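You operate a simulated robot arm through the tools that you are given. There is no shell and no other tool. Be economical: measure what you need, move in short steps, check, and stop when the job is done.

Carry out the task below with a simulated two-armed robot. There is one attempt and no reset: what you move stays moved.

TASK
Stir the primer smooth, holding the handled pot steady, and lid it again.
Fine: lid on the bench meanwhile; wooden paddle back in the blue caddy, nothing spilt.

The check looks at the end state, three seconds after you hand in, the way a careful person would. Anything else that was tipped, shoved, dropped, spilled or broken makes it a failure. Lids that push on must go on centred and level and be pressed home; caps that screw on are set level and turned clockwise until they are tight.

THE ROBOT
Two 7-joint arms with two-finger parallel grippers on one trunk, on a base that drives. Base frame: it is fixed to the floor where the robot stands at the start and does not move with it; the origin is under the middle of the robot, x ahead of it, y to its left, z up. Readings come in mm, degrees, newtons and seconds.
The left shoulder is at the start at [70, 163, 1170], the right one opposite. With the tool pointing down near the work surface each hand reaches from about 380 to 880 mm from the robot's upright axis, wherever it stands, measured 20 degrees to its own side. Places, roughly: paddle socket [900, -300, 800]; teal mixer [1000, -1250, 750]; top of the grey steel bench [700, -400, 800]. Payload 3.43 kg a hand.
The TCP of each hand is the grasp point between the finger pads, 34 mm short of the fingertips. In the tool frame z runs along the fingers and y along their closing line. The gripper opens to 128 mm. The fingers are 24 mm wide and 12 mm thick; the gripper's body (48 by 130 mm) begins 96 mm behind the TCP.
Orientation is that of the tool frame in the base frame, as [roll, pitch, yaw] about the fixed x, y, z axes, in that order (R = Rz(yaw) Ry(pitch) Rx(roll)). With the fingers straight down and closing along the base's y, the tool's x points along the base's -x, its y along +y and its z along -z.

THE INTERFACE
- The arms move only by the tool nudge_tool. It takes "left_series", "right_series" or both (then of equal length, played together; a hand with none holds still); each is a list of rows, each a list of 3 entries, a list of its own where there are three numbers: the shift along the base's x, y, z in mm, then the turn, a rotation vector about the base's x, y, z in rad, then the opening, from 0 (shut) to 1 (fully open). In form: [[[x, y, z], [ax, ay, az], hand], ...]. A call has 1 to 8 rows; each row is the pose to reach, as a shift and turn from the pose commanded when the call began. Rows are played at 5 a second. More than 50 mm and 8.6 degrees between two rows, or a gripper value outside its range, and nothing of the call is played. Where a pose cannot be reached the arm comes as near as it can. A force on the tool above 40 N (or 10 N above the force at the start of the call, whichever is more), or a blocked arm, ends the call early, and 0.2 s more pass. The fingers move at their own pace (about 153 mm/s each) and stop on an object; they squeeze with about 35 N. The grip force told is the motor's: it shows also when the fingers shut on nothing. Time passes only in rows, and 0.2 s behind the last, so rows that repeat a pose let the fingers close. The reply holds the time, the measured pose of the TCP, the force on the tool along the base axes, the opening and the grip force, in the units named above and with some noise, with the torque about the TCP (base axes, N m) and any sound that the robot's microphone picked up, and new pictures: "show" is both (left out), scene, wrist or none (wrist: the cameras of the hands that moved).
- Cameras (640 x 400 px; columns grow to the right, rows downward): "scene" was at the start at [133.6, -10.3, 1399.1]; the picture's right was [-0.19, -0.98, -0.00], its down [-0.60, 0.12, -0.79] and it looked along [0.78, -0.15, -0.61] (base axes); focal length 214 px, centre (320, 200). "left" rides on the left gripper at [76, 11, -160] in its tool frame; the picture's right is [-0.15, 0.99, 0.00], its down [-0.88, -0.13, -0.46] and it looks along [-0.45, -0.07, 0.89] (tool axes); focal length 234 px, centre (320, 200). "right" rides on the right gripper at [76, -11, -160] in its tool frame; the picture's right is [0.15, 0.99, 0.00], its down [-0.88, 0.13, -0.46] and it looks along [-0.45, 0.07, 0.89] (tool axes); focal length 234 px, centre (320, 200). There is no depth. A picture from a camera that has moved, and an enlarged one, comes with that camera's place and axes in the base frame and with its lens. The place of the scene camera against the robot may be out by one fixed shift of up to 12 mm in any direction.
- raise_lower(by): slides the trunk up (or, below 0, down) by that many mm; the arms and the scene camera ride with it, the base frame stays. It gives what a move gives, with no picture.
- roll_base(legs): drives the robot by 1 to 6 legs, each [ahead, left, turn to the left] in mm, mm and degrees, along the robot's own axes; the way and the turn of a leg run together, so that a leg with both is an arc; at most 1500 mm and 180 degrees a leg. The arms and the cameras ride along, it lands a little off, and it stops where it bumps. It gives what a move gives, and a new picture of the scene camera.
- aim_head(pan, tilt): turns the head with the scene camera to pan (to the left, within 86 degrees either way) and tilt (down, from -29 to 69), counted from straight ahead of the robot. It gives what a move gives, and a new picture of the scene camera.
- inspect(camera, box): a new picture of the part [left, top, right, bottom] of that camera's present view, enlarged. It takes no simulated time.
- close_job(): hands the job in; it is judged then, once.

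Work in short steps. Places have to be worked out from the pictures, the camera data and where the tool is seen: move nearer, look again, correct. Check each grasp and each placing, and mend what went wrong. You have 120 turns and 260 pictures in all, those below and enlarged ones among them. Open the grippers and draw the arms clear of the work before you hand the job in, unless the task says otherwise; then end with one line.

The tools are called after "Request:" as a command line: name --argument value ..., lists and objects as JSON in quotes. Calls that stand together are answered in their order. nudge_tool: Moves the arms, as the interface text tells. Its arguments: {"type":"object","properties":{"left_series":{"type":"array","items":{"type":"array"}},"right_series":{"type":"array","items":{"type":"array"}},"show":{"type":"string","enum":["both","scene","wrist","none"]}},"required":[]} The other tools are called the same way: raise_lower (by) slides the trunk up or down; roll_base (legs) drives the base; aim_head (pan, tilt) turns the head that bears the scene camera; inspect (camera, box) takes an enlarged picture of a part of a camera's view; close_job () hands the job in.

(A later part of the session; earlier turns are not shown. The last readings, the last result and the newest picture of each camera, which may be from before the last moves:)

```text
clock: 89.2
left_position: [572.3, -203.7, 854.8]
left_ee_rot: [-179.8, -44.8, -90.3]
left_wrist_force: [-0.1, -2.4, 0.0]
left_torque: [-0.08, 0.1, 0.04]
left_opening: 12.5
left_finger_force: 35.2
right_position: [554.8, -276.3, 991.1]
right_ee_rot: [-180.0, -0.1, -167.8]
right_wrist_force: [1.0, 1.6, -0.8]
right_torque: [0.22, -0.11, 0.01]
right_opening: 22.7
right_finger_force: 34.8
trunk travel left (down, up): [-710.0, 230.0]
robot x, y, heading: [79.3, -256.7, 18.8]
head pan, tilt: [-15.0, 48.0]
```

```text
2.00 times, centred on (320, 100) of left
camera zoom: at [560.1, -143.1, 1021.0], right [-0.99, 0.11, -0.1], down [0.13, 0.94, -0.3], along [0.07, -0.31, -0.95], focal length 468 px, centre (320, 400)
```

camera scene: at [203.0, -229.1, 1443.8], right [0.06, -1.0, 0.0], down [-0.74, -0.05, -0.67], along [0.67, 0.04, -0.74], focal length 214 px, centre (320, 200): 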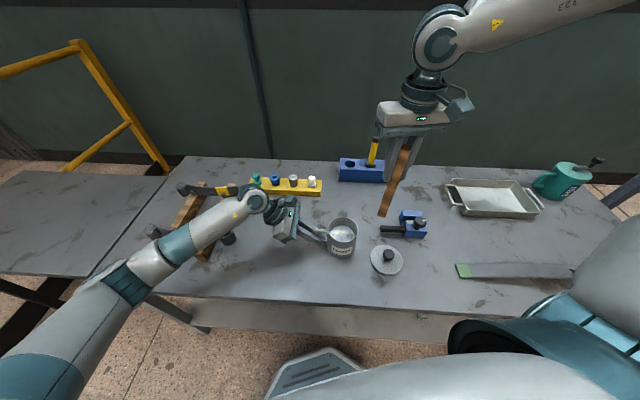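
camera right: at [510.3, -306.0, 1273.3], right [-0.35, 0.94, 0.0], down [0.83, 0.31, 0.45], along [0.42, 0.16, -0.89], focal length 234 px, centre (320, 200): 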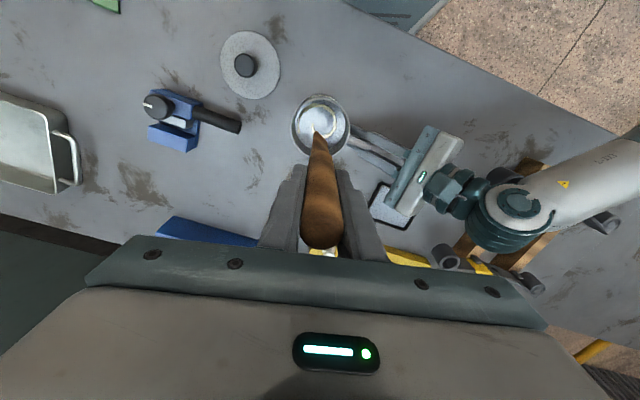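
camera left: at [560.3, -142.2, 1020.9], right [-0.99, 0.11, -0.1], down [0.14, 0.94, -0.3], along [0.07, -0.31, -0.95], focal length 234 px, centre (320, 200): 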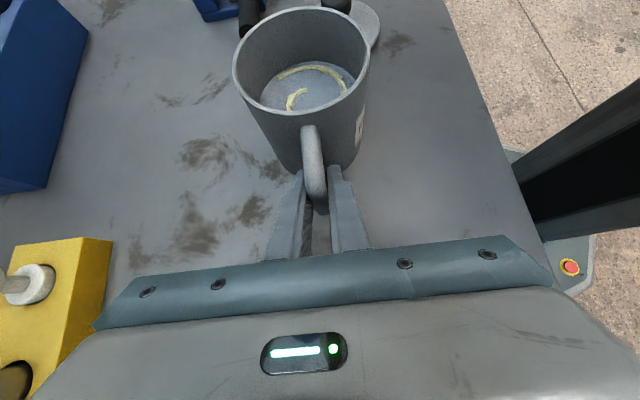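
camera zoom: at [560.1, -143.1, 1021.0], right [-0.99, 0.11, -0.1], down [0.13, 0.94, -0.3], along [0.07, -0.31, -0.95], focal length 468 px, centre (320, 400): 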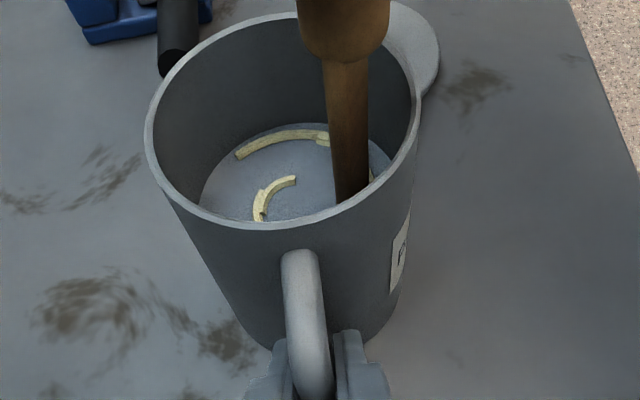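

Slight drag felt, forces gentle. Continue with full circles.

Request:
nudge_tool --right_series '[[[4.7, -11.3, 0], [0, 0, 0], 0], [[16, -16, 0], [0, 0, 0], 0], [[27.3, -11.3, 0], [0, 0, 0], 0], [[32, 0, 0], [0, 0, 0], 0], [[27.3, 11.3, 0], [0, 0, 0], 0], [[16, 16, 0], [0, 0, 0], 0], [[4.7, 11.3, 0], [0, 0, 0], 0], [[0, 0, 0], [0, 0, 0], 0]]' --show "none"

Request:
nudge_tool --right_series '[[[4.7, -11.3, 0], [0, 0, 0], 0], [[16, -16, 0], [0, 0, 0], 0], [[27.3, -11.3, 0], [0, 0, 0], 0], [[32, 0, 0], [0, 0, 0], 0], [[27.3, 11.3, 0], [0, 0, 0], 0], [[16, 16, 0], [0, 0, 0], 0], [[4.7, 11.3, 0], [0, 0, 0], 0], [[0, 0, 0], [0, 0, 0], 0]]' --show "none"

Request:
inspect --camera "left" --box '[160, 0, 480, 200]'

```text
clock: 91.0
left_position: [571.9, -203.5, 853.3]
left_ee_rot: [-180.0, -44.9, -90.4]
left_wrist_force: [-0.4, -2.0, -0.3]
left_torque: [-0.1, 0.15, 0.03]
left_opening: 12.9
left_finger_force: 34.8
right_position: [555.8, -275.4, 991.8]
right_ee_rot: [180.0, -0.2, -167.7]
right_wrist_force: [0.6, 0.6, 0.4]
right_torque: [0.21, -0.09, 0.0]
right_opening: 22.6
right_finger_force: 35.1
trunk travel left (down, up): [-710.0, 230.0]
robot x, y, heading: [76.1, -257.4, 18.7]
head pan, tilt: [-15.0, 48.0]
```

```text
clock: 92.8
left_position: [572.7, -203.8, 854.3]
left_ee_rot: [-179.9, -44.9, -90.2]
left_wrist_force: [0.2, -1.0, 0.2]
left_torque: [-0.07, 0.16, -0.04]
left_opening: 12.9
left_finger_force: 34.9
right_position: [554.8, -275.2, 992.8]
right_ee_rot: [-179.9, -0.1, -167.8]
right_wrist_force: [0.5, 1.4, -0.5]
right_torque: [0.25, -0.07, -0.01]
right_opening: 22.5
right_finger_force: 34.8
trunk travel left (down, up): [-710.0, 230.0]
robot x, y, heading: [80.7, -257.4, 18.6]
head pan, tilt: [-15.0, 48.0]
```

```text
2.00 times, centred on (320, 100) of left
camera zoom: at [560.1, -143.3, 1021.0], right [-0.99, 0.11, -0.1], down [0.13, 0.94, -0.3], along [0.07, -0.31, -0.95], focal length 468 px, centre (320, 400)
```

zoom: 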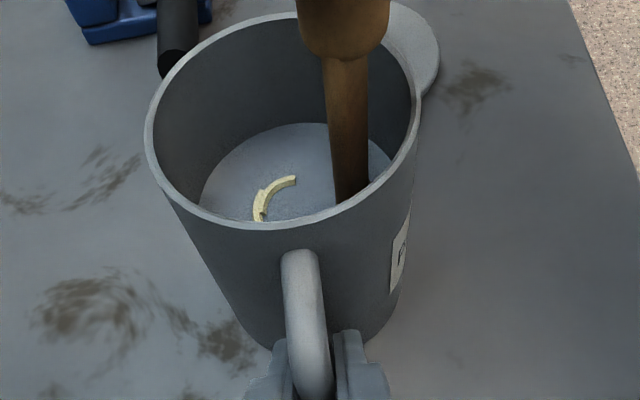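

Stirring works — one streak is gone. More circles.

Request:
nudge_tool --right_series '[[[4.7, -11.3, 0], [0, 0, 0], 0], [[16, -16, 0], [0, 0, 0], 0], [[27.3, -11.3, 0], [0, 0, 0], 0], [[32, 0, 0], [0, 0, 0], 0], [[27.3, 11.3, 0], [0, 0, 0], 0], [[16, 16, 0], [0, 0, 0], 0], [[4.7, 11.3, 0], [0, 0, 0], 0], [[0, 0, 0], [0, 0, 0], 0]]' --show "none"

Request:
nudge_tool --right_series '[[[4.7, -11.3, 0], [0, 0, 0], 0], [[16, -16, 0], [0, 0, 0], 0], [[27.3, -11.3, 0], [0, 0, 0], 0], [[32, 0, 0], [0, 0, 0], 0], [[27.3, 11.3, 0], [0, 0, 0], 0], [[16, 16, 0], [0, 0, 0], 0], [[4.7, 11.3, 0], [0, 0, 0], 0], [[0, 0, 0], [0, 0, 0], 0]]' --show "none"

Request:
nudge_tool --right_series '[[[4.7, -11.3, 0], [0, 0, 0], 0], [[16, -16, 0], [0, 0, 0], 0], [[27.3, -11.3, 0], [0, 0, 0], 0], [[32, 0, 0], [0, 0, 0], 0], [[27.3, 11.3, 0], [0, 0, 0], 0], [[16, 16, 0], [0, 0, 0], 0], [[4.7, 11.3, 0], [0, 0, 0], 0], [[0, 0, 0], [0, 0, 0], 0]]' --show "none"

Request:
inspect --camera "left" --box '[160, 0, 480, 200]'

```text
clock: 94.6
left_position: [573.7, -201.6, 854.5]
left_ee_rot: [-180.0, -44.9, -90.2]
left_wrist_force: [-0.3, -0.6, -0.3]
left_torque: [-0.06, 0.11, 0.05]
left_opening: 13.1
left_finger_force: 35.1
right_position: [555.0, -276.5, 991.7]
right_ee_rot: [180.0, -0.2, -167.8]
right_wrist_force: [-0.5, 0.6, -0.4]
right_torque: [0.15, -0.09, 0.0]
right_opening: 22.9
right_finger_force: 34.5
trunk travel left (down, up): [-710.0, 230.0]
robot x, y, heading: [80.7, -261.4, 18.8]
head pan, tilt: [-15.0, 48.0]
```

```text
clock: 96.4
left_position: [573.2, -202.4, 854.3]
left_ee_rot: [-180.0, -44.9, -90.3]
left_wrist_force: [-0.7, -0.4, -0.5]
left_torque: [-0.07, 0.13, 0.06]
left_opening: 12.9
left_finger_force: 35.2
right_position: [555.6, -275.0, 991.3]
right_ee_rot: [-180.0, -0.1, -167.8]
right_wrist_force: [-0.7, 1.9, -1.1]
right_torque: [0.11, -0.02, 0.02]
right_opening: 22.8
right_finger_force: 35.3
trunk travel left (down, up): [-710.0, 230.0]
robot x, y, heading: [78.2, -253.3, 18.6]
head pan, tilt: [-15.0, 48.0]
```

```text
clock: 98.2
left_position: [573.3, -202.7, 853.9]
left_ee_rot: [-179.9, -45.0, -90.3]
left_wrist_force: [0.1, 0.1, 1.0]
left_torque: [-0.03, 0.18, -0.01]
left_opening: 12.6
left_finger_force: 34.8
right_position: [556.5, -275.2, 991.6]
right_ee_rot: [-179.9, -0.2, -167.9]
right_wrist_force: [-0.2, 0.0, -0.2]
right_torque: [0.08, -0.01, 0.02]
right_opening: 22.7
right_finger_force: 34.9
trunk travel left (down, up): [-710.0, 230.0]
robot x, y, heading: [76.0, -251.5, 18.7]
head pan, tilt: [-15.0, 48.0]
```

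```text
2.00 times, centred on (320, 100) of left
camera zoom: at [560.1, -143.1, 1021.1], right [-0.99, 0.11, -0.1], down [0.13, 0.94, -0.3], along [0.07, -0.31, -0.95], focal length 468 px, centre (320, 400)
```

zoom: 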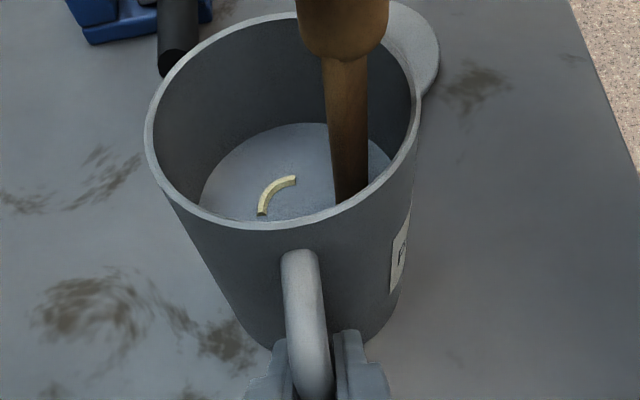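

The last streak is shrinking and drag torque is falling. Keep stirring.

Request:
nudge_tool --right_series '[[[4.7, -11.3, 0], [0, 0, 0], 0], [[16, -16, 0], [0, 0, 0], 0], [[27.3, -11.3, 0], [0, 0, 0], 0], [[32, 0, 0], [0, 0, 0], 0], [[27.3, 11.3, 0], [0, 0, 0], 0], [[16, 16, 0], [0, 0, 0], 0], [[4.7, 11.3, 0], [0, 0, 0], 0], [[0, 0, 0], [0, 0, 0], 0]]' --show "none"

Request:
nudge_tool --right_series '[[[4.7, -11.3, 0], [0, 0, 0], 0], [[16, -16, 0], [0, 0, 0], 0], [[27.3, -11.3, 0], [0, 0, 0], 0], [[32, 0, 0], [0, 0, 0], 0], [[27.3, 11.3, 0], [0, 0, 0], 0], [[16, 16, 0], [0, 0, 0], 0], [[4.7, 11.3, 0], [0, 0, 0], 0], [[0, 0, 0], [0, 0, 0], 0]]' --show "none"

Request:
nudge_tool --right_series '[[[4.7, -11.3, 0], [0, 0, 0], 0], [[16, -16, 0], [0, 0, 0], 0], [[27.3, -11.3, 0], [0, 0, 0], 0], [[32, 0, 0], [0, 0, 0], 0], [[27.3, 11.3, 0], [0, 0, 0], 0], [[16, 16, 0], [0, 0, 0], 0], [[4.7, 11.3, 0], [0, 0, 0], 0], [[0, 0, 0], [0, 0, 0], 0]]' --show "none"

Request:
nudge_tool --right_series '[[[4.7, -11.3, 0], [0, 0, 0], 0], [[16, -16, 0], [0, 0, 0], 0], [[27.3, -11.3, 0], [0, 0, 0], 0], [[32, 0, 0], [0, 0, 0], 0], [[27.3, 11.3, 0], [0, 0, 0], 0], [[16, 16, 0], [0, 0, 0], 0], [[4.7, 11.3, 0], [0, 0, 0], 0], [[0, 0, 0], [0, 0, 0], 0]]' --show "none"

Request:
inspect --camera "left" --box '[160, 0, 480, 200]'

```text
clock: 100.0
left_position: [572.4, -201.9, 854.7]
left_ee_rot: [-180.0, -44.9, -90.4]
left_wrist_force: [-0.6, -1.2, -0.7]
left_torque: [-0.11, 0.18, 0.03]
left_opening: 12.7
left_finger_force: 35.3
right_position: [555.2, -276.3, 990.6]
right_ee_rot: [-180.0, -0.2, -167.9]
right_wrist_force: [0.2, 0.0, -0.1]
right_torque: [0.03, -0.02, 0.0]
right_opening: 23.0
right_finger_force: 34.5
trunk travel left (down, up): [-710.0, 230.0]
robot x, y, heading: [78.8, -257.0, 18.8]
head pan, tilt: [-15.0, 48.0]
```

```text
clock: 101.8
left_position: [572.9, -202.2, 854.6]
left_ee_rot: [-179.9, -44.8, -90.3]
left_wrist_force: [0.0, 1.2, 0.6]
left_torque: [-0.05, 0.14, -0.03]
left_opening: 12.5
left_finger_force: 35.1
right_position: [554.8, -276.5, 990.6]
right_ee_rot: [180.0, -0.1, -167.8]
right_wrist_force: [0.6, 1.1, -0.6]
right_torque: [0.02, -0.04, -0.01]
right_opening: 22.7
right_finger_force: 34.6
trunk travel left (down, up): [-710.0, 230.0]
robot x, y, heading: [77.3, -253.4, 18.8]
head pan, tilt: [-15.0, 48.0]
```

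```text
clock: 103.6
left_position: [572.5, -203.2, 853.3]
left_ee_rot: [-179.9, -44.9, -90.3]
left_wrist_force: [-1.5, 0.0, 0.5]
left_torque: [-0.04, 0.18, 0.0]
left_opening: 13.1
left_finger_force: 35.2
right_position: [555.3, -275.4, 991.8]
right_ee_rot: [-179.9, -0.2, -167.9]
right_wrist_force: [0.4, 0.9, 0.1]
right_torque: [0.04, 0.01, 0.03]
right_opening: 22.7
right_finger_force: 34.9
trunk travel left (down, up): [-710.0, 230.0]
robot x, y, heading: [79.1, -258.5, 18.7]
head pan, tilt: [-15.0, 48.0]
```

```text
clock: 105.4
left_position: [572.5, -201.3, 853.7]
left_ee_rot: [180.0, -44.9, -90.3]
left_wrist_force: [-0.8, -1.2, -0.3]
left_torque: [-0.04, 0.17, -0.01]
left_opening: 12.7
left_finger_force: 34.9
right_position: [555.4, -275.3, 991.0]
right_ee_rot: [180.0, -0.1, -167.8]
right_wrist_force: [0.4, 0.1, -0.9]
right_torque: [0.06, -0.07, 0.02]
right_opening: 22.6
right_finger_force: 34.9
trunk travel left (down, up): [-710.0, 230.0]
robot x, y, heading: [78.6, -256.3, 18.5]
head pan, tilt: [-15.0, 48.0]
```

```text
2.00 times, centred on (320, 100) of left
camera zoom: at [560.1, -142.9, 1021.1], right [-0.99, 0.11, -0.1], down [0.13, 0.94, -0.3], along [0.07, -0.31, -0.95], focal length 468 px, centre (320, 400)
```

zoom: 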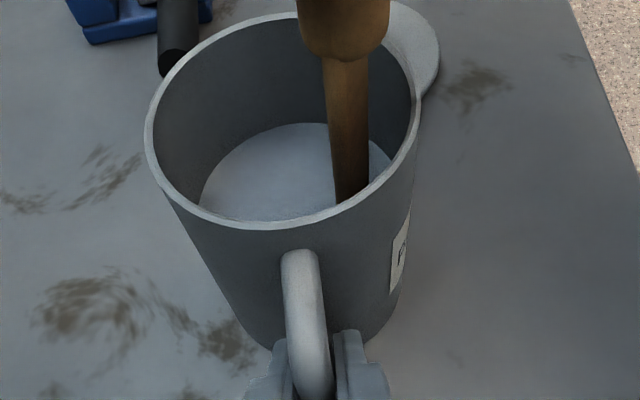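

Surface is smooth and drag has vanished. One more circle, then lift slowly to just above the liquid to drain.

Request:
nudge_tool --right_series '[[[4.7, -11.3, 0], [0, 0, 0], 0], [[16, -16, 0], [0, 0, 0], 0], [[27.3, -11.3, 0], [0, 0, 0], 0], [[32, 0, 0], [0, 0, 0], 0], [[27.3, 11.3, 0], [0, 0, 0], 0], [[16, 16, 0], [0, 0, 0], 0], [[12, 8, 0], [0, 0, 0], 0], [[16, 0, 0], [0, 0, 0], 0]]' --show "none"

Request:
nudge_tool --right_series '[[[0, 0, 10], [0, 0, 0], 0], [[0, 0, 20], [0, 0, 0], 0], [[0, 0, 30], [0, 0, 0], 0], [[0, 0, 40], [0, 0, 0], 0], [[0, 0, 50], [0, 0, 0], 0], [[0, 0, 55], [0, 0, 0], 0], [[0, 0, 55], [0, 0, 0], 0], [[0, 0, 55], [0, 0, 0], 0]]' --show "none"

Request:
inspect --camera "left" --box '[160, 0, 480, 200]'

Request:
inspect --camera "scene" --box '[280, 140, 420, 270]'

```text
clock: 107.2
left_position: [573.4, -202.5, 853.9]
left_ee_rot: [-179.9, -44.9, -90.4]
left_wrist_force: [-0.5, 0.0, 0.5]
left_torque: [-0.06, 0.11, 0.01]
left_opening: 12.8
left_finger_force: 35.1
right_position: [570.6, -275.7, 993.2]
right_ee_rot: [-180.0, -0.2, -167.8]
right_wrist_force: [-0.9, 0.1, -1.0]
right_torque: [0.07, 0.03, 0.01]
right_opening: 22.9
right_finger_force: 34.8
trunk travel left (down, up): [-710.0, 230.0]
robot x, y, heading: [77.8, -262.2, 18.8]
head pan, tilt: [-15.0, 48.0]
```

```text
clock: 109.0
left_position: [573.4, -203.2, 855.8]
left_ee_rot: [-180.0, -45.1, -90.3]
left_wrist_force: [-0.8, 0.6, -0.3]
left_torque: [0.0, 0.12, -0.01]
left_opening: 12.6
left_finger_force: 35.3
right_position: [570.9, -276.0, 1048.2]
right_ee_rot: [180.0, -0.2, -167.8]
right_wrist_force: [-0.6, -0.2, -0.3]
right_torque: [0.01, -0.01, 0.0]
right_opening: 22.6
right_finger_force: 35.3
trunk travel left (down, up): [-710.0, 230.0]
robot x, y, heading: [79.4, -257.4, 18.9]
head pan, tilt: [-15.0, 48.0]
```

```text
2.00 times, centred on (320, 100) of left
camera zoom: at [560.3, -142.8, 1021.0], right [-0.99, 0.11, -0.1], down [0.13, 0.94, -0.3], along [0.07, -0.31, -0.95], focal length 468 px, centre (320, 400)
```

zoom: 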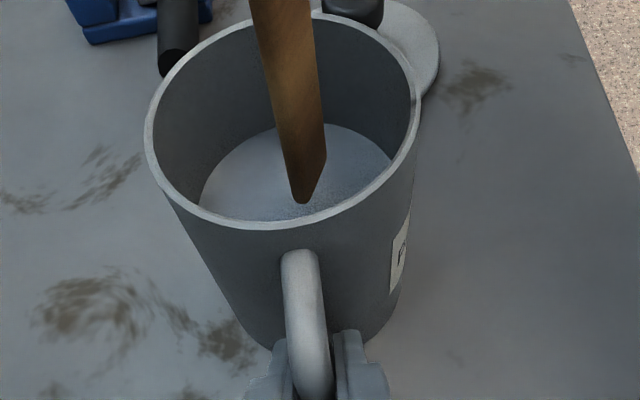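

```text
3.08 times, centred on (350, 205) of scene
camera zoom: at [202.8, -230.2, 1443.9], right [0.06, -1.0, 0.0], down [-0.74, -0.05, -0.67], along [0.67, 0.04, -0.74], focal length 660 px, centre (228, 185)
```

zoom: 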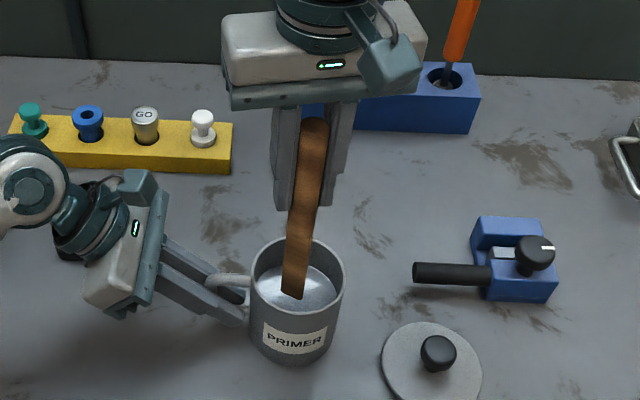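

Primer looks uniform. Let the paddle drain over the pot for a few seconds, then raise it clear.

Request:
nudge_tool --right_series '[[[0, 0, 0], [0, 0, 0], 0], [[0, 0, 0], [0, 0, 0], 0], [[0, 0, 0], [0, 0, 0], 0], [[0, 0, 0], [0, 0, 0], 0], [[0, 0, 0], [0, 0, 0], 0], [[0, 0, 0], [0, 0, 0], 0], [[0, 0, 0], [0, 0, 0], 0], [[0, 0, 0], [0, 0, 0], 0]]' --show "none"

Request:
nudge_tool --right_series '[[[0, 0, 10], [0, 0, 0], 0], [[0, 0, 20], [0, 0, 0], 0], [[0, 0, 20], [0, 0, 0], 0], [[0, 0, 20], [0, 0, 0], 0], [[0, 0, 40], [0, 0, 0], 0], [[0, 0, 70], [0, 0, 0], 0], [[0, 0, 95], [0, 0, 0], 0], [[0, 0, 120], [0, 0, 0], 0]]' --show "none"

Request:
inspect --camera "scene" --box '[280, 120, 420, 270]'

Request:
inspect --camera "left" --box '[160, 0, 480, 200]'

```text
clock: 110.8
left_position: [571.3, -201.8, 854.7]
left_ee_rot: [-179.9, -45.0, -90.3]
left_wrist_force: [0.2, 0.7, 0.2]
left_torque: [0.02, 0.19, -0.02]
left_opening: 12.9
left_finger_force: 34.9
right_position: [570.6, -275.7, 1046.0]
right_ee_rot: [-179.9, -0.1, -167.8]
right_wrist_force: [0.5, -0.5, -0.4]
right_torque: [0.01, 0.0, -0.04]
right_opening: 22.5
right_finger_force: 35.2
trunk travel left (down, up): [-710.0, 230.0]
robot x, y, heading: [76.9, -256.0, 18.7]
head pan, tilt: [-15.0, 48.0]
```

```text
clock: 112.6
left_position: [573.2, -201.6, 854.8]
left_ee_rot: [-179.9, -44.9, -90.2]
left_wrist_force: [0.3, 0.2, -0.5]
left_torque: [-0.02, 0.15, -0.02]
left_opening: 13.0
left_finger_force: 35.0
right_position: [571.4, -275.5, 1166.7]
right_ee_rot: [-179.9, -0.2, -167.8]
right_wrist_force: [-0.3, -0.2, -1.1]
right_torque: [0.0, 0.02, -0.01]
right_opening: 22.9
right_finger_force: 34.9
trunk travel left (down, up): [-710.0, 230.0]
robot x, y, heading: [76.0, -255.3, 18.8]
head pan, tilt: [-15.0, 48.0]
```

```text
2.67 times, centred on (350, 195) of scene
camera zoom: at [202.2, -230.3, 1443.9], right [0.06, -1.0, 0.0], down [-0.74, -0.05, -0.67], along [0.67, 0.04, -0.74], focal length 572 px, centre (240, 213)
```

zoom: 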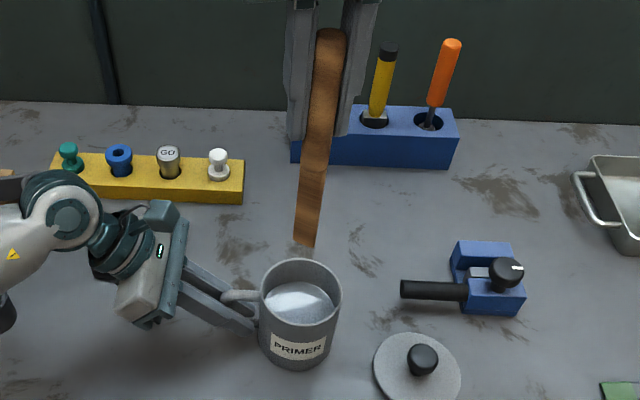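

```text
2.00 times, centred on (320, 100) of left
camera zoom: at [559.9, -142.8, 1021.1], right [-0.99, 0.11, -0.11], down [0.13, 0.94, -0.3], along [0.07, -0.31, -0.95], focal length 468 px, centre (320, 400)
```

zoom: 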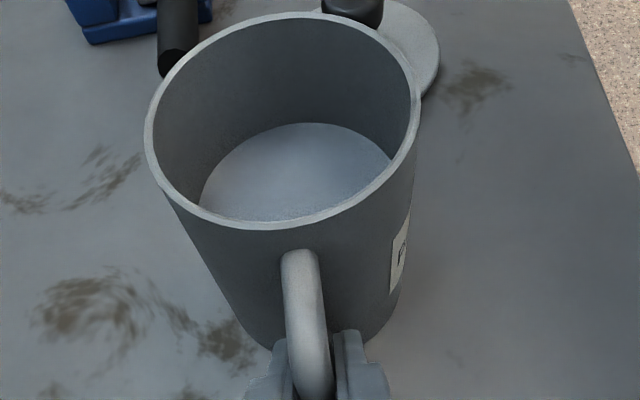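

Clean smooth surface. Now release the pot with the left, back it off, and carry the paddle out to the right (reverse of how I came).

Request:
nudge_tool --left_series '[[[0, 0, 0], [0, 0, 0], 0.3], [[0, 0, 0], [0, 0, 0], 0.8], [[0, 0, 0], [0, 0, 0], 1], [[0, 30, 30], [0, 0, 0], 1], [[0, 62, 62], [0, 0, 0], 1], [[0, 95, 95], [0, 0, 0], 1], [[0, 115, 135], [0, 0, 0], 1], [[0, 118, 175], [0, 0, 0], 1]]' --right_series '[[[8, -36, 3], [0, 0, 0], 0], [[18, -74, 6], [0, 0, 0], 0], [[28, -112, 9], [0, 0, 0], 0], [[38, -150, 12], [0, 0, 0], 0], [[48, -188, 15], [0, 0, 0], 0], [[58, -226, 18], [0, 0, 0], 0], [[68, -264, 20], [0, 0, 0], 0], [[79, -298, 20], [0, 0, 0], 0]]' --show "none"

Request:
raise_lower --by 225

Request:
roll_base --legs '[[0, 0, 24], [15, -14, 0]]'

```text
clock: 114.4
left_position: [573.9, -86.0, 1030.2]
left_ee_rot: [-180.0, -45.0, -90.3]
left_wrist_force: [0.7, -0.7, -0.5]
left_torque: [0.0, -0.01, 0.01]
left_opening: 127.9
left_finger_force: 0.2
right_position: [650.8, -575.8, 1185.4]
right_ee_rot: [179.9, -0.2, -167.9]
right_wrist_force: [-0.2, -0.7, -0.1]
right_torque: [0.08, 0.0, 0.01]
right_opening: 22.8
right_finger_force: 35.1
trunk travel left (down, up): [-710.0, 230.0]
robot x, y, heading: [78.4, -261.8, 18.5]
head pan, tilt: [-15.0, 48.0]
```

```text
clock: 116.7
left_position: [573.3, -84.5, 1254.4]
left_ee_rot: [-179.9, -44.9, -90.3]
left_wrist_force: [0.1, 0.3, -0.2]
left_torque: [0.0, -0.01, -0.01]
left_opening: 128.1
left_finger_force: 0.1
right_position: [649.9, -573.7, 1412.6]
right_ee_rot: [180.0, -0.2, -167.8]
right_wrist_force: [-0.4, 0.3, -0.8]
right_torque: [0.0, -0.01, -0.01]
right_opening: 22.7
right_finger_force: 35.1
trunk travel left (down, up): [-935.0, 5.0]
robot x, y, heading: [78.9, -256.9, 18.4]
head pan, tilt: [-15.0, 48.0]
```

```text
clock: 118.8
left_position: [475.7, 103.8, 1256.2]
left_ee_rot: [-179.5, -45.0, -66.4]
left_wrist_force: [-1.6, 0.1, -0.2]
left_torque: [0.02, -0.06, 0.07]
left_opening: 128.1
left_finger_force: 0.0
right_position: [742.7, -312.9, 1415.3]
right_ee_rot: [-179.9, 0.1, -143.6]
right_wrist_force: [-0.6, -0.2, 0.6]
right_torque: [-0.01, -0.08, -0.01]
right_opening: 22.5
right_finger_force: 34.4
trunk travel left (down, up): [-935.0, 5.0]
robot x, y, heading: [99.1, -259.4, 42.8]
head pan, tilt: [-15.0, 48.0]
camera scene: at [195.6, -180.5, 1669.5], right [0.47, -0.89, 0.0], down [-0.65, -0.35, -0.67], along [0.6, 0.31, -0.74], focal length 214 px, centre (320, 200)
```

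scene: 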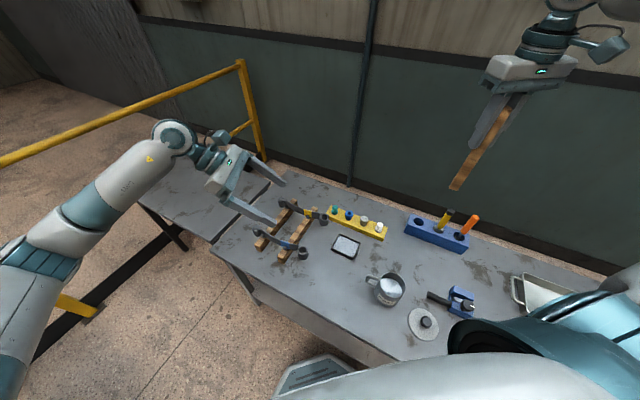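

Same heading and tool yaw as at extraction. Move the paddle to above its socket: (935,-313), z 1105.

Request:
nudge_tool --right_series '[[[24, 0, -38.5], [0, 0, 0], 0], [[48, 0, -77], [0, 0, 0], 0], [[72, 0, -115.5], [0, 0, 0], 0], [[96, 0, -154], [0, 0, 0], 0], [[120, 0, -192.5], [0, 0, 0], 0], [[144, 0, -231], [0, 0, 0], 0], [[168, 0, -269.5], [0, 0, 0], 0], [[192, 0, -308], [0, 0, 0], 0]]' --show "wrist"

Request:
aim_head --pan -40 --tilt 40

Request:
inspect --camera "scene" --box '[260, 120, 460, 280]'

```text
clock: 120.6
left_position: [482.8, 102.8, 1253.8]
left_ee_rot: [-179.9, -44.9, -66.2]
left_wrist_force: [-0.4, 1.0, -0.6]
left_torque: [-0.02, 0.04, -0.01]
left_opening: 128.0
left_finger_force: 0.0
right_position: [942.4, -312.8, 1100.6]
right_ee_rot: [-180.0, -0.2, -143.8]
right_wrist_force: [0.1, -0.1, -1.3]
right_torque: [-0.02, 0.04, 0.02]
right_opening: 22.7
right_finger_force: 35.5
trunk travel left (down, up): [-935.0, 5.0]
robot x, y, heading: [97.4, -259.7, 42.7]
head pan, tilt: [-15.0, 48.0]
camera right: at [890.8, -366.8, 1262.2], right [-0.7, 0.71, 0.0], down [0.64, 0.63, 0.45], along [0.32, 0.32, -0.89], focal length 234 px, centre (320, 200)
```

right: 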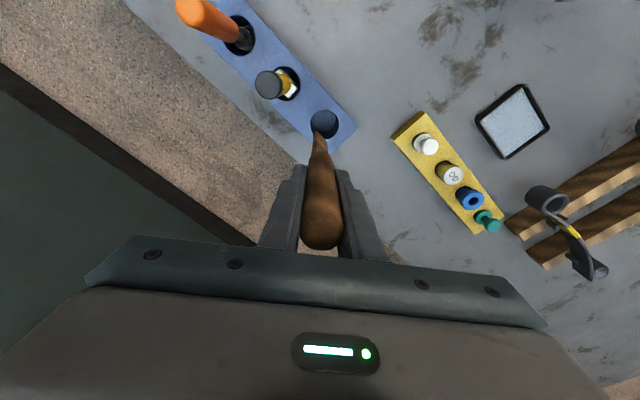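

```text
clock: 121.5
left_position: [479.5, 102.4, 1254.0]
left_ee_rot: [-179.7, -45.0, -66.2]
left_wrist_force: [-0.7, -0.3, 0.0]
left_torque: [-0.03, -0.01, 0.0]
left_opening: 128.1
left_finger_force: 0.0
right_position: [942.5, -313.3, 1103.5]
right_ee_rot: [-180.0, -0.2, -143.7]
right_wrist_force: [-0.3, 0.2, -0.4]
right_torque: [0.01, -0.05, -0.01]
right_opening: 22.6
right_finger_force: 35.2
trunk travel left (down, up): [-935.0, 5.0]
robot x, y, heading: [93.5, -259.4, 42.5]
head pan, tilt: [-40.0, 40.0]
camera scene: at [217.7, -213.4, 1680.4], right [0.05, -1.0, 0.0], down [-0.64, -0.03, -0.77], along [0.77, 0.04, -0.64], focal length 214 px, centre (320, 200)
```

scene: 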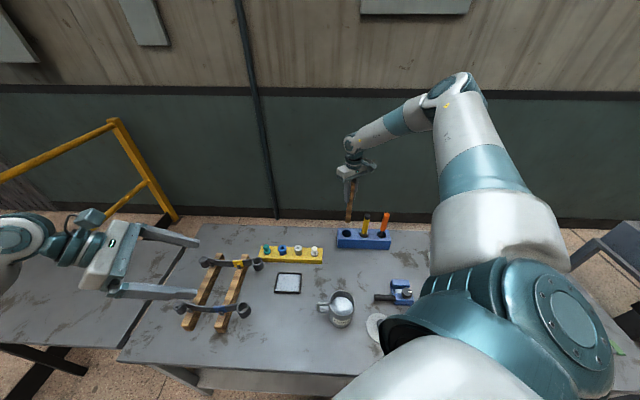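

```text
2.50 times, centred on (360, 200) of scene
camera zoom: at [217.7, -213.4, 1680.4], right [0.05, -1.0, 0.0], down [-0.64, -0.03, -0.77], along [0.77, 0.04, -0.64], focal length 536 px, centre (220, 200)
```

zoom: 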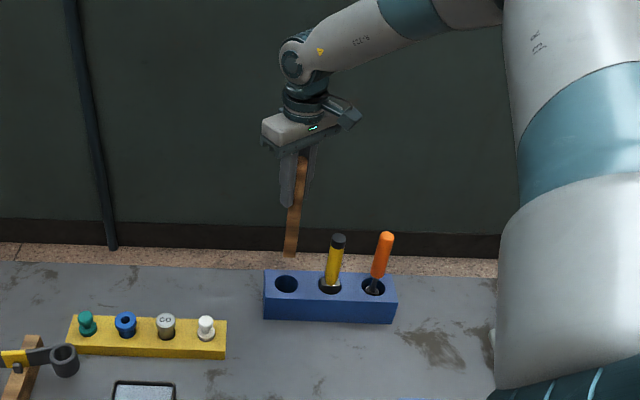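

Shift −7.5 mm in x to match the extraction pose, then look once more.

Request:
nudge_tool --right_series '[[[-4, 0, 0], [0, 0, 0], 0], [[-7.5, 0, 0], [0, 0, 0], 0], [[-7.5, 0, 0], [0, 0, 0], 0]]' --show "wrist"

Request:
raise_lower --by -60

Request:
inspect --camera "scene" --box '[300, 140, 420, 240]'

```text
clock: 122.3
left_position: [480.4, 102.9, 1255.2]
left_ee_rot: [-179.9, -44.9, -66.2]
left_wrist_force: [-0.7, -0.1, -0.2]
left_torque: [-0.02, 0.01, 0.0]
left_opening: 127.9
left_finger_force: 0.0
right_position: [933.3, -313.8, 1103.6]
right_ee_rot: [-180.0, -0.2, -143.7]
right_wrist_force: [-0.7, 0.3, -0.1]
right_torque: [0.0, -0.02, -0.01]
right_opening: 22.8
right_finger_force: 34.7
trunk travel left (down, up): [-935.0, 5.0]
robot x, y, heading: [97.8, -258.3, 42.8]
head pan, tilt: [-40.0, 40.0]
camera right: at [880.4, -367.3, 1263.8], right [-0.7, 0.71, 0.0], down [0.63, 0.63, 0.45], along [0.32, 0.32, -0.89], focal length 234 px, centre (320, 200)
```

right: 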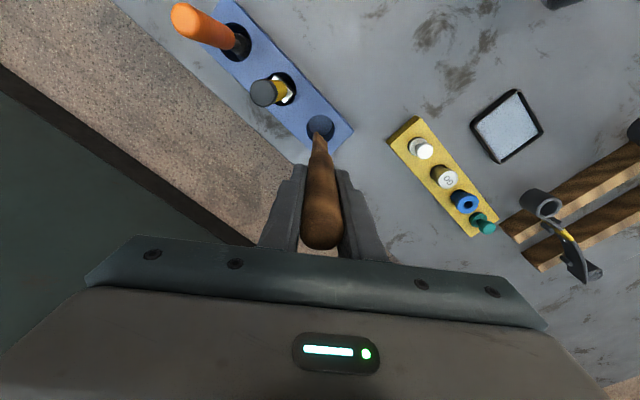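

```text
clock: 123.3
left_position: [479.5, 101.7, 1195.5]
left_ee_rot: [-179.9, -44.8, -66.3]
left_wrist_force: [0.2, 0.4, 0.8]
left_torque: [0.02, -0.01, 0.04]
left_opening: 128.1
left_finger_force: 0.1
right_position: [934.1, -314.8, 1044.3]
right_ee_rot: [-180.0, -0.1, -143.7]
right_wrist_force: [-0.5, 0.6, 0.2]
right_torque: [0.01, 0.01, -0.04]
right_opening: 22.9
right_finger_force: 35.0
trunk travel left (down, up): [-875.0, 65.0]
robot x, y, heading: [101.6, -258.6, 42.5]
head pan, tilt: [-40.0, 40.0]
```

```text
4.00 times, centred on (360, 190) of scene
camera zoom: at [218.0, -213.5, 1620.4], right [0.05, -1.0, 0.0], down [-0.64, -0.03, -0.77], along [0.77, 0.04, -0.64], focal length 858 px, centre (160, 240)
```

zoom: 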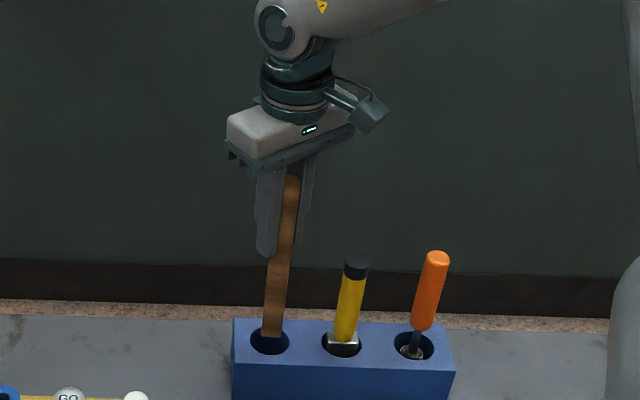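

Tip is entering the hole, no contact force. Lower the rest to the original height (≈ z 979) and release.

Request:
raise_lower --by -64

Request:
nudge_tool --right_series '[[[0, 0, 0], [0, 0, 0], 0.22], [[0, 0, 0], [0, 0, 0], 0.3], [[0, 0, 0], [0, 0, 0], 0.42], [[0, 0, 0], [0, 0, 0], 0.42]]' --show "wrist"

Request:
inspect --camera "scene" --box '[300, 140, 420, 240]'

```text
clock: 124.3
left_position: [481.2, 102.0, 1130.7]
left_ee_rot: [-179.9, -44.9, -66.2]
left_wrist_force: [0.0, 0.1, 0.2]
left_torque: [0.01, -0.02, 0.03]
left_opening: 128.0
left_finger_force: 0.1
right_position: [934.2, -312.2, 981.2]
right_ee_rot: [180.0, 0.0, -143.7]
right_wrist_force: [0.2, -0.2, 0.3]
right_torque: [-0.03, 0.01, 0.0]
right_opening: 22.9
right_finger_force: 34.8
trunk travel left (down, up): [-811.0, 129.0]
robot x, y, heading: [98.0, -259.5, 42.7]
head pan, tilt: [-40.0, 40.0]
```

```text
clock: 125.3
left_position: [480.1, 102.3, 1130.7]
left_ee_rot: [-179.8, -44.9, -66.2]
left_wrist_force: [0.7, 0.3, -0.6]
left_torque: [-0.01, -0.03, 0.03]
left_opening: 128.1
left_finger_force: 0.0
right_position: [934.3, -313.6, 979.9]
right_ee_rot: [179.9, -0.2, -143.7]
right_wrist_force: [-0.2, 0.5, 0.4]
right_torque: [0.08, 0.01, 0.02]
right_opening: 53.8
right_finger_force: 0.0
trunk travel left (down, up): [-811.0, 129.0]
robot x, y, heading: [98.8, -256.1, 42.7]
head pan, tilt: [-40.0, 40.0]
camera right: at [880.3, -367.4, 1140.0], right [-0.7, 0.71, 0.0], down [0.63, 0.63, 0.45], along [0.32, 0.32, -0.89], focal length 234 px, centre (320, 200)
```

right: 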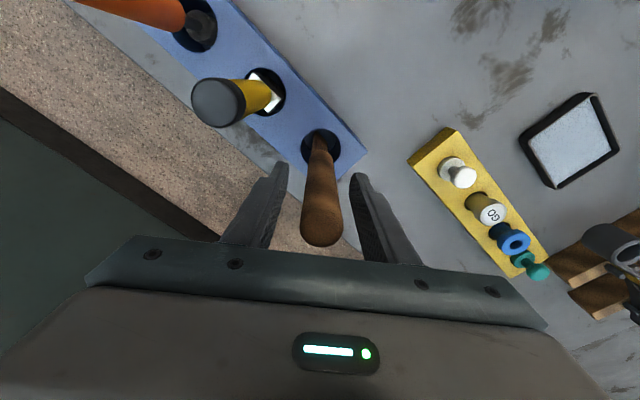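

```text
4.00 times, centred on (360, 190) of scene
camera zoom: at [218.5, -213.2, 1556.3], right [0.05, -1.0, 0.0], down [-0.64, -0.03, -0.77], along [0.77, 0.04, -0.64], focal length 858 px, centre (160, 240)
```

zoom: 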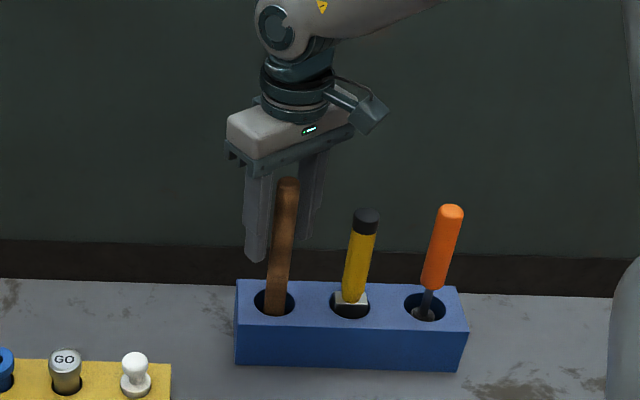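

Paddle sits back in its hole as before. Raise out, retract, and reposition the base further back for the lid.

Request:
raise_lower --by 125

Request:
nudge_tool --right_series '[[[0, 0, 30], [0, 0, 0], 0.42], [[-20, 0, 60], [0, 0, 0], 0.42], [[-50, 0, 90], [0, 0, 0], 0.42], [[-80, 0, 120], [0, 0, 0], 0.42], [[-110, 0, 150], [0, 0, 0], 0.42], [[-140, 0, 180], [0, 0, 0], 0.42], [[-165, 0, 205], [0, 0, 0], 0.42], [[-185, 0, 220], [0, 0, 0], 0.42]]' --show "none"

Request:
roll_base --legs '[[-43, 39, 0], [0, 0, -24]]'

Request:
raise_lower --by -285

Request:
inspect --camera "right" --box '[0, 0, 640, 400]'

```text
clock: 126.8
left_position: [481.4, 103.6, 1256.0]
left_ee_rot: [-179.9, -45.0, -66.3]
left_wrist_force: [-0.3, 0.0, -0.6]
left_torque: [-0.01, 0.02, 0.01]
left_opening: 128.0
left_finger_force: 0.0
right_position: [933.6, -313.5, 1105.4]
right_ee_rot: [-180.0, -0.2, -143.7]
right_wrist_force: [0.9, -0.2, 0.5]
right_torque: [0.0, 0.03, -0.02]
right_opening: 53.9
right_finger_force: 0.1
trunk travel left (down, up): [-936.0, 4.0]
robot x, y, heading: [99.7, -255.9, 42.6]
head pan, tilt: [-40.0, 40.0]
```

```text
clock: 128.6
left_position: [479.9, 103.0, 1256.4]
left_ee_rot: [-179.9, -44.9, -66.3]
left_wrist_force: [-0.1, -0.4, -0.5]
left_torque: [0.01, -0.02, 0.02]
left_opening: 127.7
left_finger_force: 0.1
right_position: [747.6, -315.7, 1326.2]
right_ee_rot: [180.0, -0.1, -143.6]
right_wrist_force: [-0.7, 0.3, 0.5]
right_torque: [0.02, 0.03, 0.0]
right_opening: 53.8
right_finger_force: 0.2
trunk travel left (down, up): [-936.0, 4.0]
robot x, y, heading: [99.3, -257.6, 42.5]
head pan, tilt: [-40.0, 40.0]
```

```text
clock: 130.8
left_position: [538.2, -85.7, 1254.3]
left_ee_rot: [180.0, -45.0, -90.4]
left_wrist_force: [0.0, -0.2, 0.2]
left_torque: [0.02, 0.01, -0.02]
left_opening: 128.1
left_finger_force: 0.2
right_position: [612.0, -576.4, 1325.0]
right_ee_rot: [179.9, -0.2, -168.0]
right_wrist_force: [-0.3, -0.6, -0.7]
right_torque: [0.0, 0.03, -0.04]
right_opening: 53.7
right_finger_force: 0.0
trunk travel left (down, up): [-936.0, 4.0]
robot x, y, heading: [39.2, -257.8, 18.4]
head pan, tilt: [-40.0, 40.0]
camera scene: at [167.7, -265.8, 1681.1], right [-0.37, -0.93, 0.0], down [-0.6, 0.24, -0.77], along [0.71, -0.28, -0.64], focal length 214 px, centre (320, 200)
```

scene: 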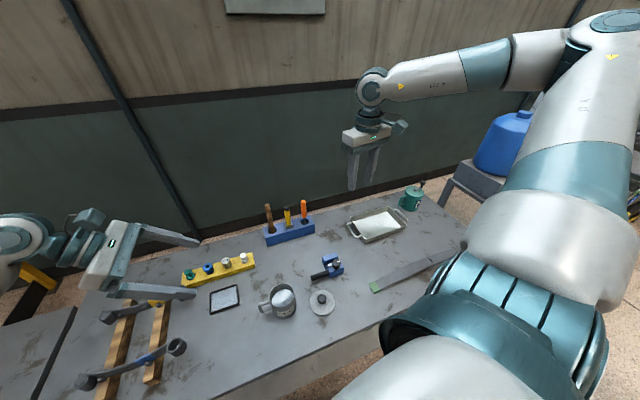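

```text
clock: 133.7
left_position: [537.0, -86.1, 970.0]
left_ee_rot: [-179.9, -44.9, -90.4]
left_wrist_force: [-0.4, 0.7, -0.3]
left_torque: [0.01, 0.0, -0.03]
left_opening: 128.4
left_finger_force: 0.1
right_position: [611.2, -576.8, 1041.7]
right_ee_rot: [179.9, -0.1, -167.9]
right_wrist_force: [0.4, -0.1, 0.3]
right_torque: [-0.01, 0.01, -0.02]
right_opening: 54.0
right_finger_force: 0.2
trunk travel left (down, up): [-651.0, 289.0]
robot x, y, heading: [43.3, -261.4, 18.3]
head pan, tilt: [-40.0, 40.0]
```

```text
1.00 times, centred on (320, 200) of right (not enlarged: the box is as wide or as high as the picture)
camera zoom: at [539.7, -603.7, 1201.0], right [-0.35, 0.94, 0.0], down [0.84, 0.31, 0.45], along [0.42, 0.16, -0.89], focal length 234 px, centre (320, 200)
```

zoom: 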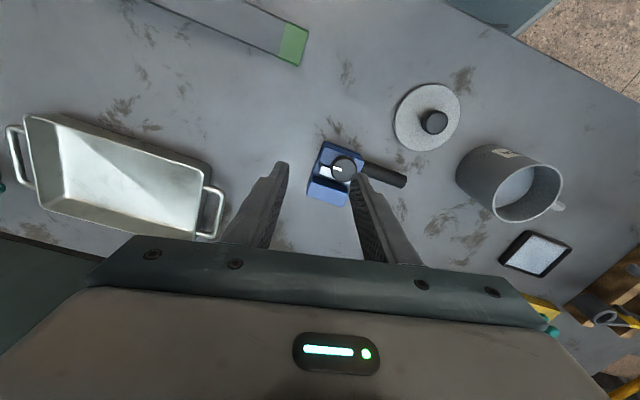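

Lid knob estimated at (531,-425), top z≈847. Move above it and refine.

Request:
nudge_tool --right_series '[[[-20, 38, -5], [0, 0, 0], 0.5], [[-40, 76, -15], [0, 0, 0], 0.5], [[-60, 114, -40], [0, 0, 0], 0.5], [[-80, 152, -75], [0, 0, 0], 0.5], [[-80, 152, -85], [0, 0, 0], 0.5]]' --show "wrist"

Request:
aim_head --pan -20 --tilt 50

```text
refused: row 4 steps farther than a row can; nothing moved
```

```text
clock: 134.5
left_position: [537.3, -87.2, 971.5]
left_ee_rot: [-179.9, -44.9, -90.5]
left_wrist_force: [0.1, -0.2, -0.3]
left_torque: [0.02, 0.01, 0.0]
left_opening: 127.6
left_finger_force: 0.0
right_position: [611.5, -577.1, 1040.6]
right_ee_rot: [-180.0, -0.1, -168.0]
right_wrist_force: [0.1, 0.0, 0.1]
right_torque: [0.03, -0.01, 0.01]
right_opening: 53.6
right_finger_force: 0.1
trunk travel left (down, up): [-651.0, 289.0]
robot x, y, heading: [40.1, -261.2, 18.4]
head pan, tilt: [-20.0, 50.0]
camera scene: at [163.2, -238.0, 1382.2], right [-0.03, -1.0, 0.0], down [-0.77, 0.02, -0.64], along [0.64, -0.02, -0.77], focal length 214 px, centre (320, 200)
```

scene: 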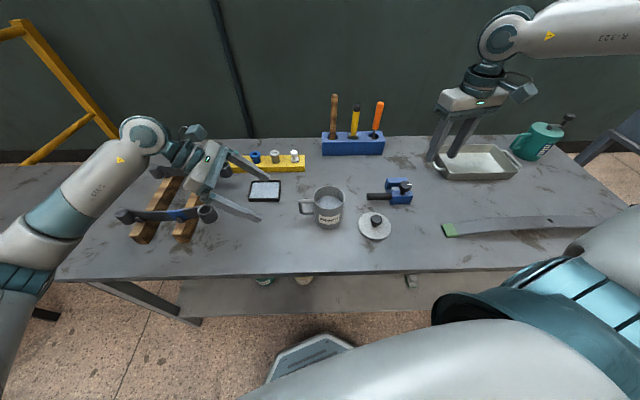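

Resend with smaller steps.

Request:
nudge_tool --right_series '[[[-20, 38, -10], [0, 0, 0], 0.5], [[-40, 76, -25], [0, 0, 0], 0.5], [[-60, 114, -45], [0, 0, 0], 0.5], [[-80, 152, -60], [0, 0, 0], 0.5], [[-80, 152, -85], [0, 0, 0], 0.5]]' --show "wrist"

```text
clock: 135.7
left_position: [536.9, -87.0, 970.9]
left_ee_rot: [-180.0, -44.9, -90.4]
left_wrist_force: [-0.2, -0.3, -0.4]
left_torque: [0.01, 0.03, -0.03]
left_opening: 128.0
left_finger_force: 0.1
right_position: [530.6, -425.0, 955.3]
right_ee_rot: [-180.0, -0.2, -168.0]
right_wrist_force: [-0.7, 0.9, -0.1]
right_torque: [0.07, 0.0, 0.0]
right_opening: 63.7
right_finger_force: 0.1
trunk travel left (down, up): [-651.0, 289.0]
robot x, y, heading: [39.4, -260.0, 18.4]
head pan, tilt: [-20.0, 50.0]
camera right: at [459.8, -452.2, 1115.1], right [-0.35, 0.94, 0.0], down [0.84, 0.31, 0.45], along [0.42, 0.16, -0.89], focal length 234 px, centre (320, 200)
```

right: 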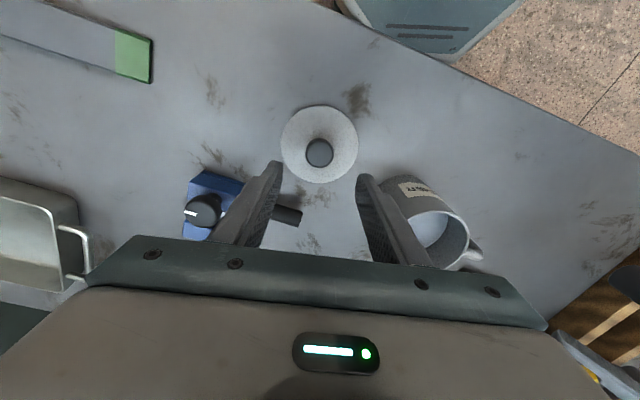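

Knob is right beneath. Descend to TCP z ≈ 853.

Request:
nudge_tool --right_series '[[[-1, 0, -40], [0, 0, 0], 0.5], [[-1, 0, -75], [0, 0, 0], 0.5], [[-1, 0, -92], [0, 0, 0], 0.5], [[-1, 0, -102], [0, 0, 0], 0.5]]' --show "wrist"

Request:
inspect --camera "scene" --box '[320, 180, 440, 260]'

```text
clock: 136.7
left_position: [536.8, -87.2, 971.0]
left_ee_rot: [-179.9, -44.8, -90.4]
left_wrist_force: [-0.1, 0.4, 0.3]
left_torque: [0.0, 0.0, 0.01]
left_opening: 128.0
left_finger_force: 0.1
right_position: [529.1, -425.7, 852.2]
right_ee_rot: [-179.9, -0.2, -168.0]
right_wrist_force: [-0.4, 0.0, 0.1]
right_torque: [0.03, 0.02, -0.02]
right_opening: 64.2
right_finger_force: 0.0
trunk travel left (down, up): [-651.0, 289.0]
robot x, y, heading: [44.2, -258.5, 18.5]
head pan, tilt: [-20.0, 50.0]
camera right: at [458.6, -451.7, 1012.9], right [-0.35, 0.94, 0.0], down [0.84, 0.31, 0.45], along [0.42, 0.16, -0.89], focal length 234 px, centre (320, 200)
```

right: 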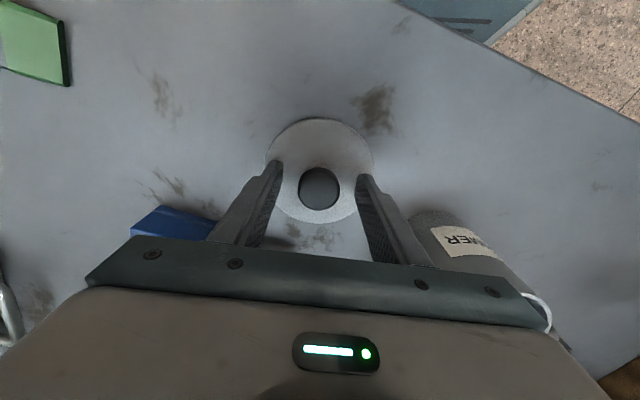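

```text
5.00 times, centred on (380, 220) of scene
camera zoom: at [163.8, -238.0, 1382.1], right [-0.03, -1.0, 0.0], down [-0.77, 0.02, -0.64], along [0.64, -0.02, -0.77], focal length 1072 px, centre (20, 100)
```

zoom: 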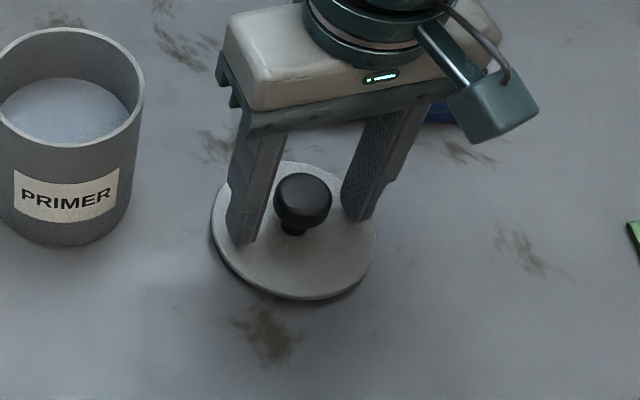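

Aligned within 1 mm, no contact. Close on the knob.

Request:
nudge_tool --right_series '[[[-0.5, 0, 0], [0, 0, 0], 0.35], [[-0.5, 0, 0], [0, 0, 0], 0.25], [[-0.5, 0, 0], [0, 0, 0], 0.1], [[-0.5, 0, 0], [0, 0, 0], 0.1], [[-0.5, 0, 0], [0, 0, 0], 0.1]]' --show "none"

Request:
nudge_tool --right_series '[[[0, 0, 15], [0, 0, 0], 0.1], [[0, 0, 50], [0, 0, 0], 0.1], [[0, 0, 90], [0, 0, 0], 0.1], [[0, 0, 130], [0, 0, 0], 0.1]]' --show "wrist"

Request:
inspect --camera "scene" --box '[300, 150, 440, 250]'

```text
clock: 137.9
left_position: [537.2, -86.2, 970.6]
left_ee_rot: [-179.9, -44.9, -90.5]
left_wrist_force: [0.3, 0.3, -0.1]
left_torque: [0.04, 0.0, 0.01]
left_opening: 128.0
left_finger_force: 0.2
right_position: [527.9, -424.5, 853.1]
right_ee_rot: [180.0, 0.0, -168.0]
right_wrist_force: [-1.5, -0.4, -1.0]
right_torque: [0.0, -0.01, -0.02]
right_opening: 32.1
right_finger_force: 35.3
trunk travel left (down, up): [-651.0, 289.0]
robot x, y, heading: [37.8, -257.1, 18.4]
head pan, tilt: [-20.0, 50.0]
```

```text
clock: 138.9
left_position: [535.0, -87.3, 971.6]
left_ee_rot: [-179.8, -44.8, -90.6]
left_wrist_force: [-0.1, 0.4, 0.5]
left_torque: [-0.01, 0.01, 0.02]
left_opening: 128.2
left_finger_force: 0.1
right_position: [527.9, -424.8, 984.0]
right_ee_rot: [-179.9, -0.2, -167.9]
right_wrist_force: [0.5, 0.1, -1.4]
right_torque: [0.02, -0.01, -0.01]
right_opening: 32.3
right_finger_force: 34.8
trunk travel left (down, up): [-651.0, 289.0]
robot x, y, heading: [39.6, -259.1, 18.5]
head pan, tilt: [-20.0, 50.0]
camera right: at [457.1, -451.3, 1145.1], right [-0.35, 0.94, 0.0], down [0.84, 0.31, 0.45], along [0.42, 0.16, -0.89], focal length 234 px, centre (320, 200)
```

right: 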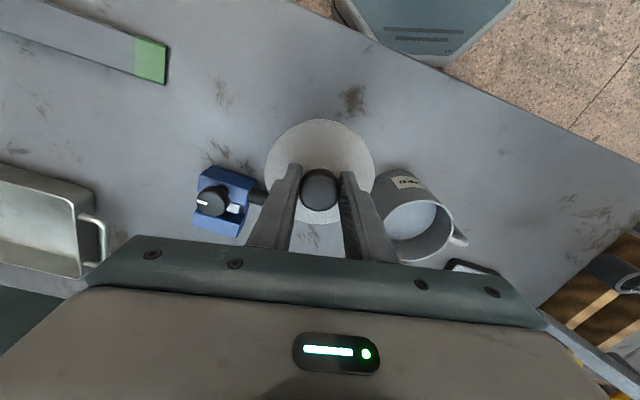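

```text
4.00 times, centred on (370, 200) of scene
camera zoom: at [161.9, -237.9, 1382.2], right [-0.03, -1.0, 0.0], down [-0.77, 0.02, -0.64], along [0.64, -0.02, -0.77], focal length 858 px, centre (120, 200)
```

zoom: 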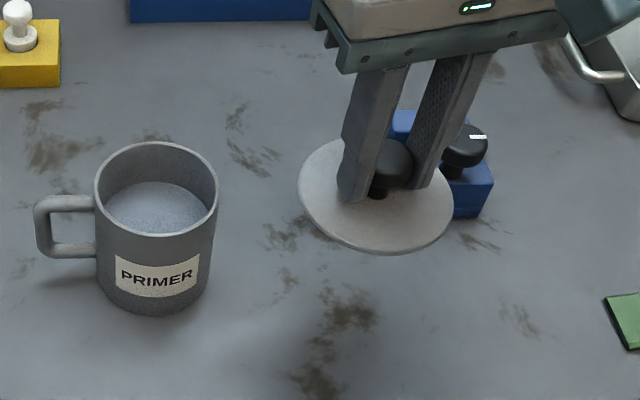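

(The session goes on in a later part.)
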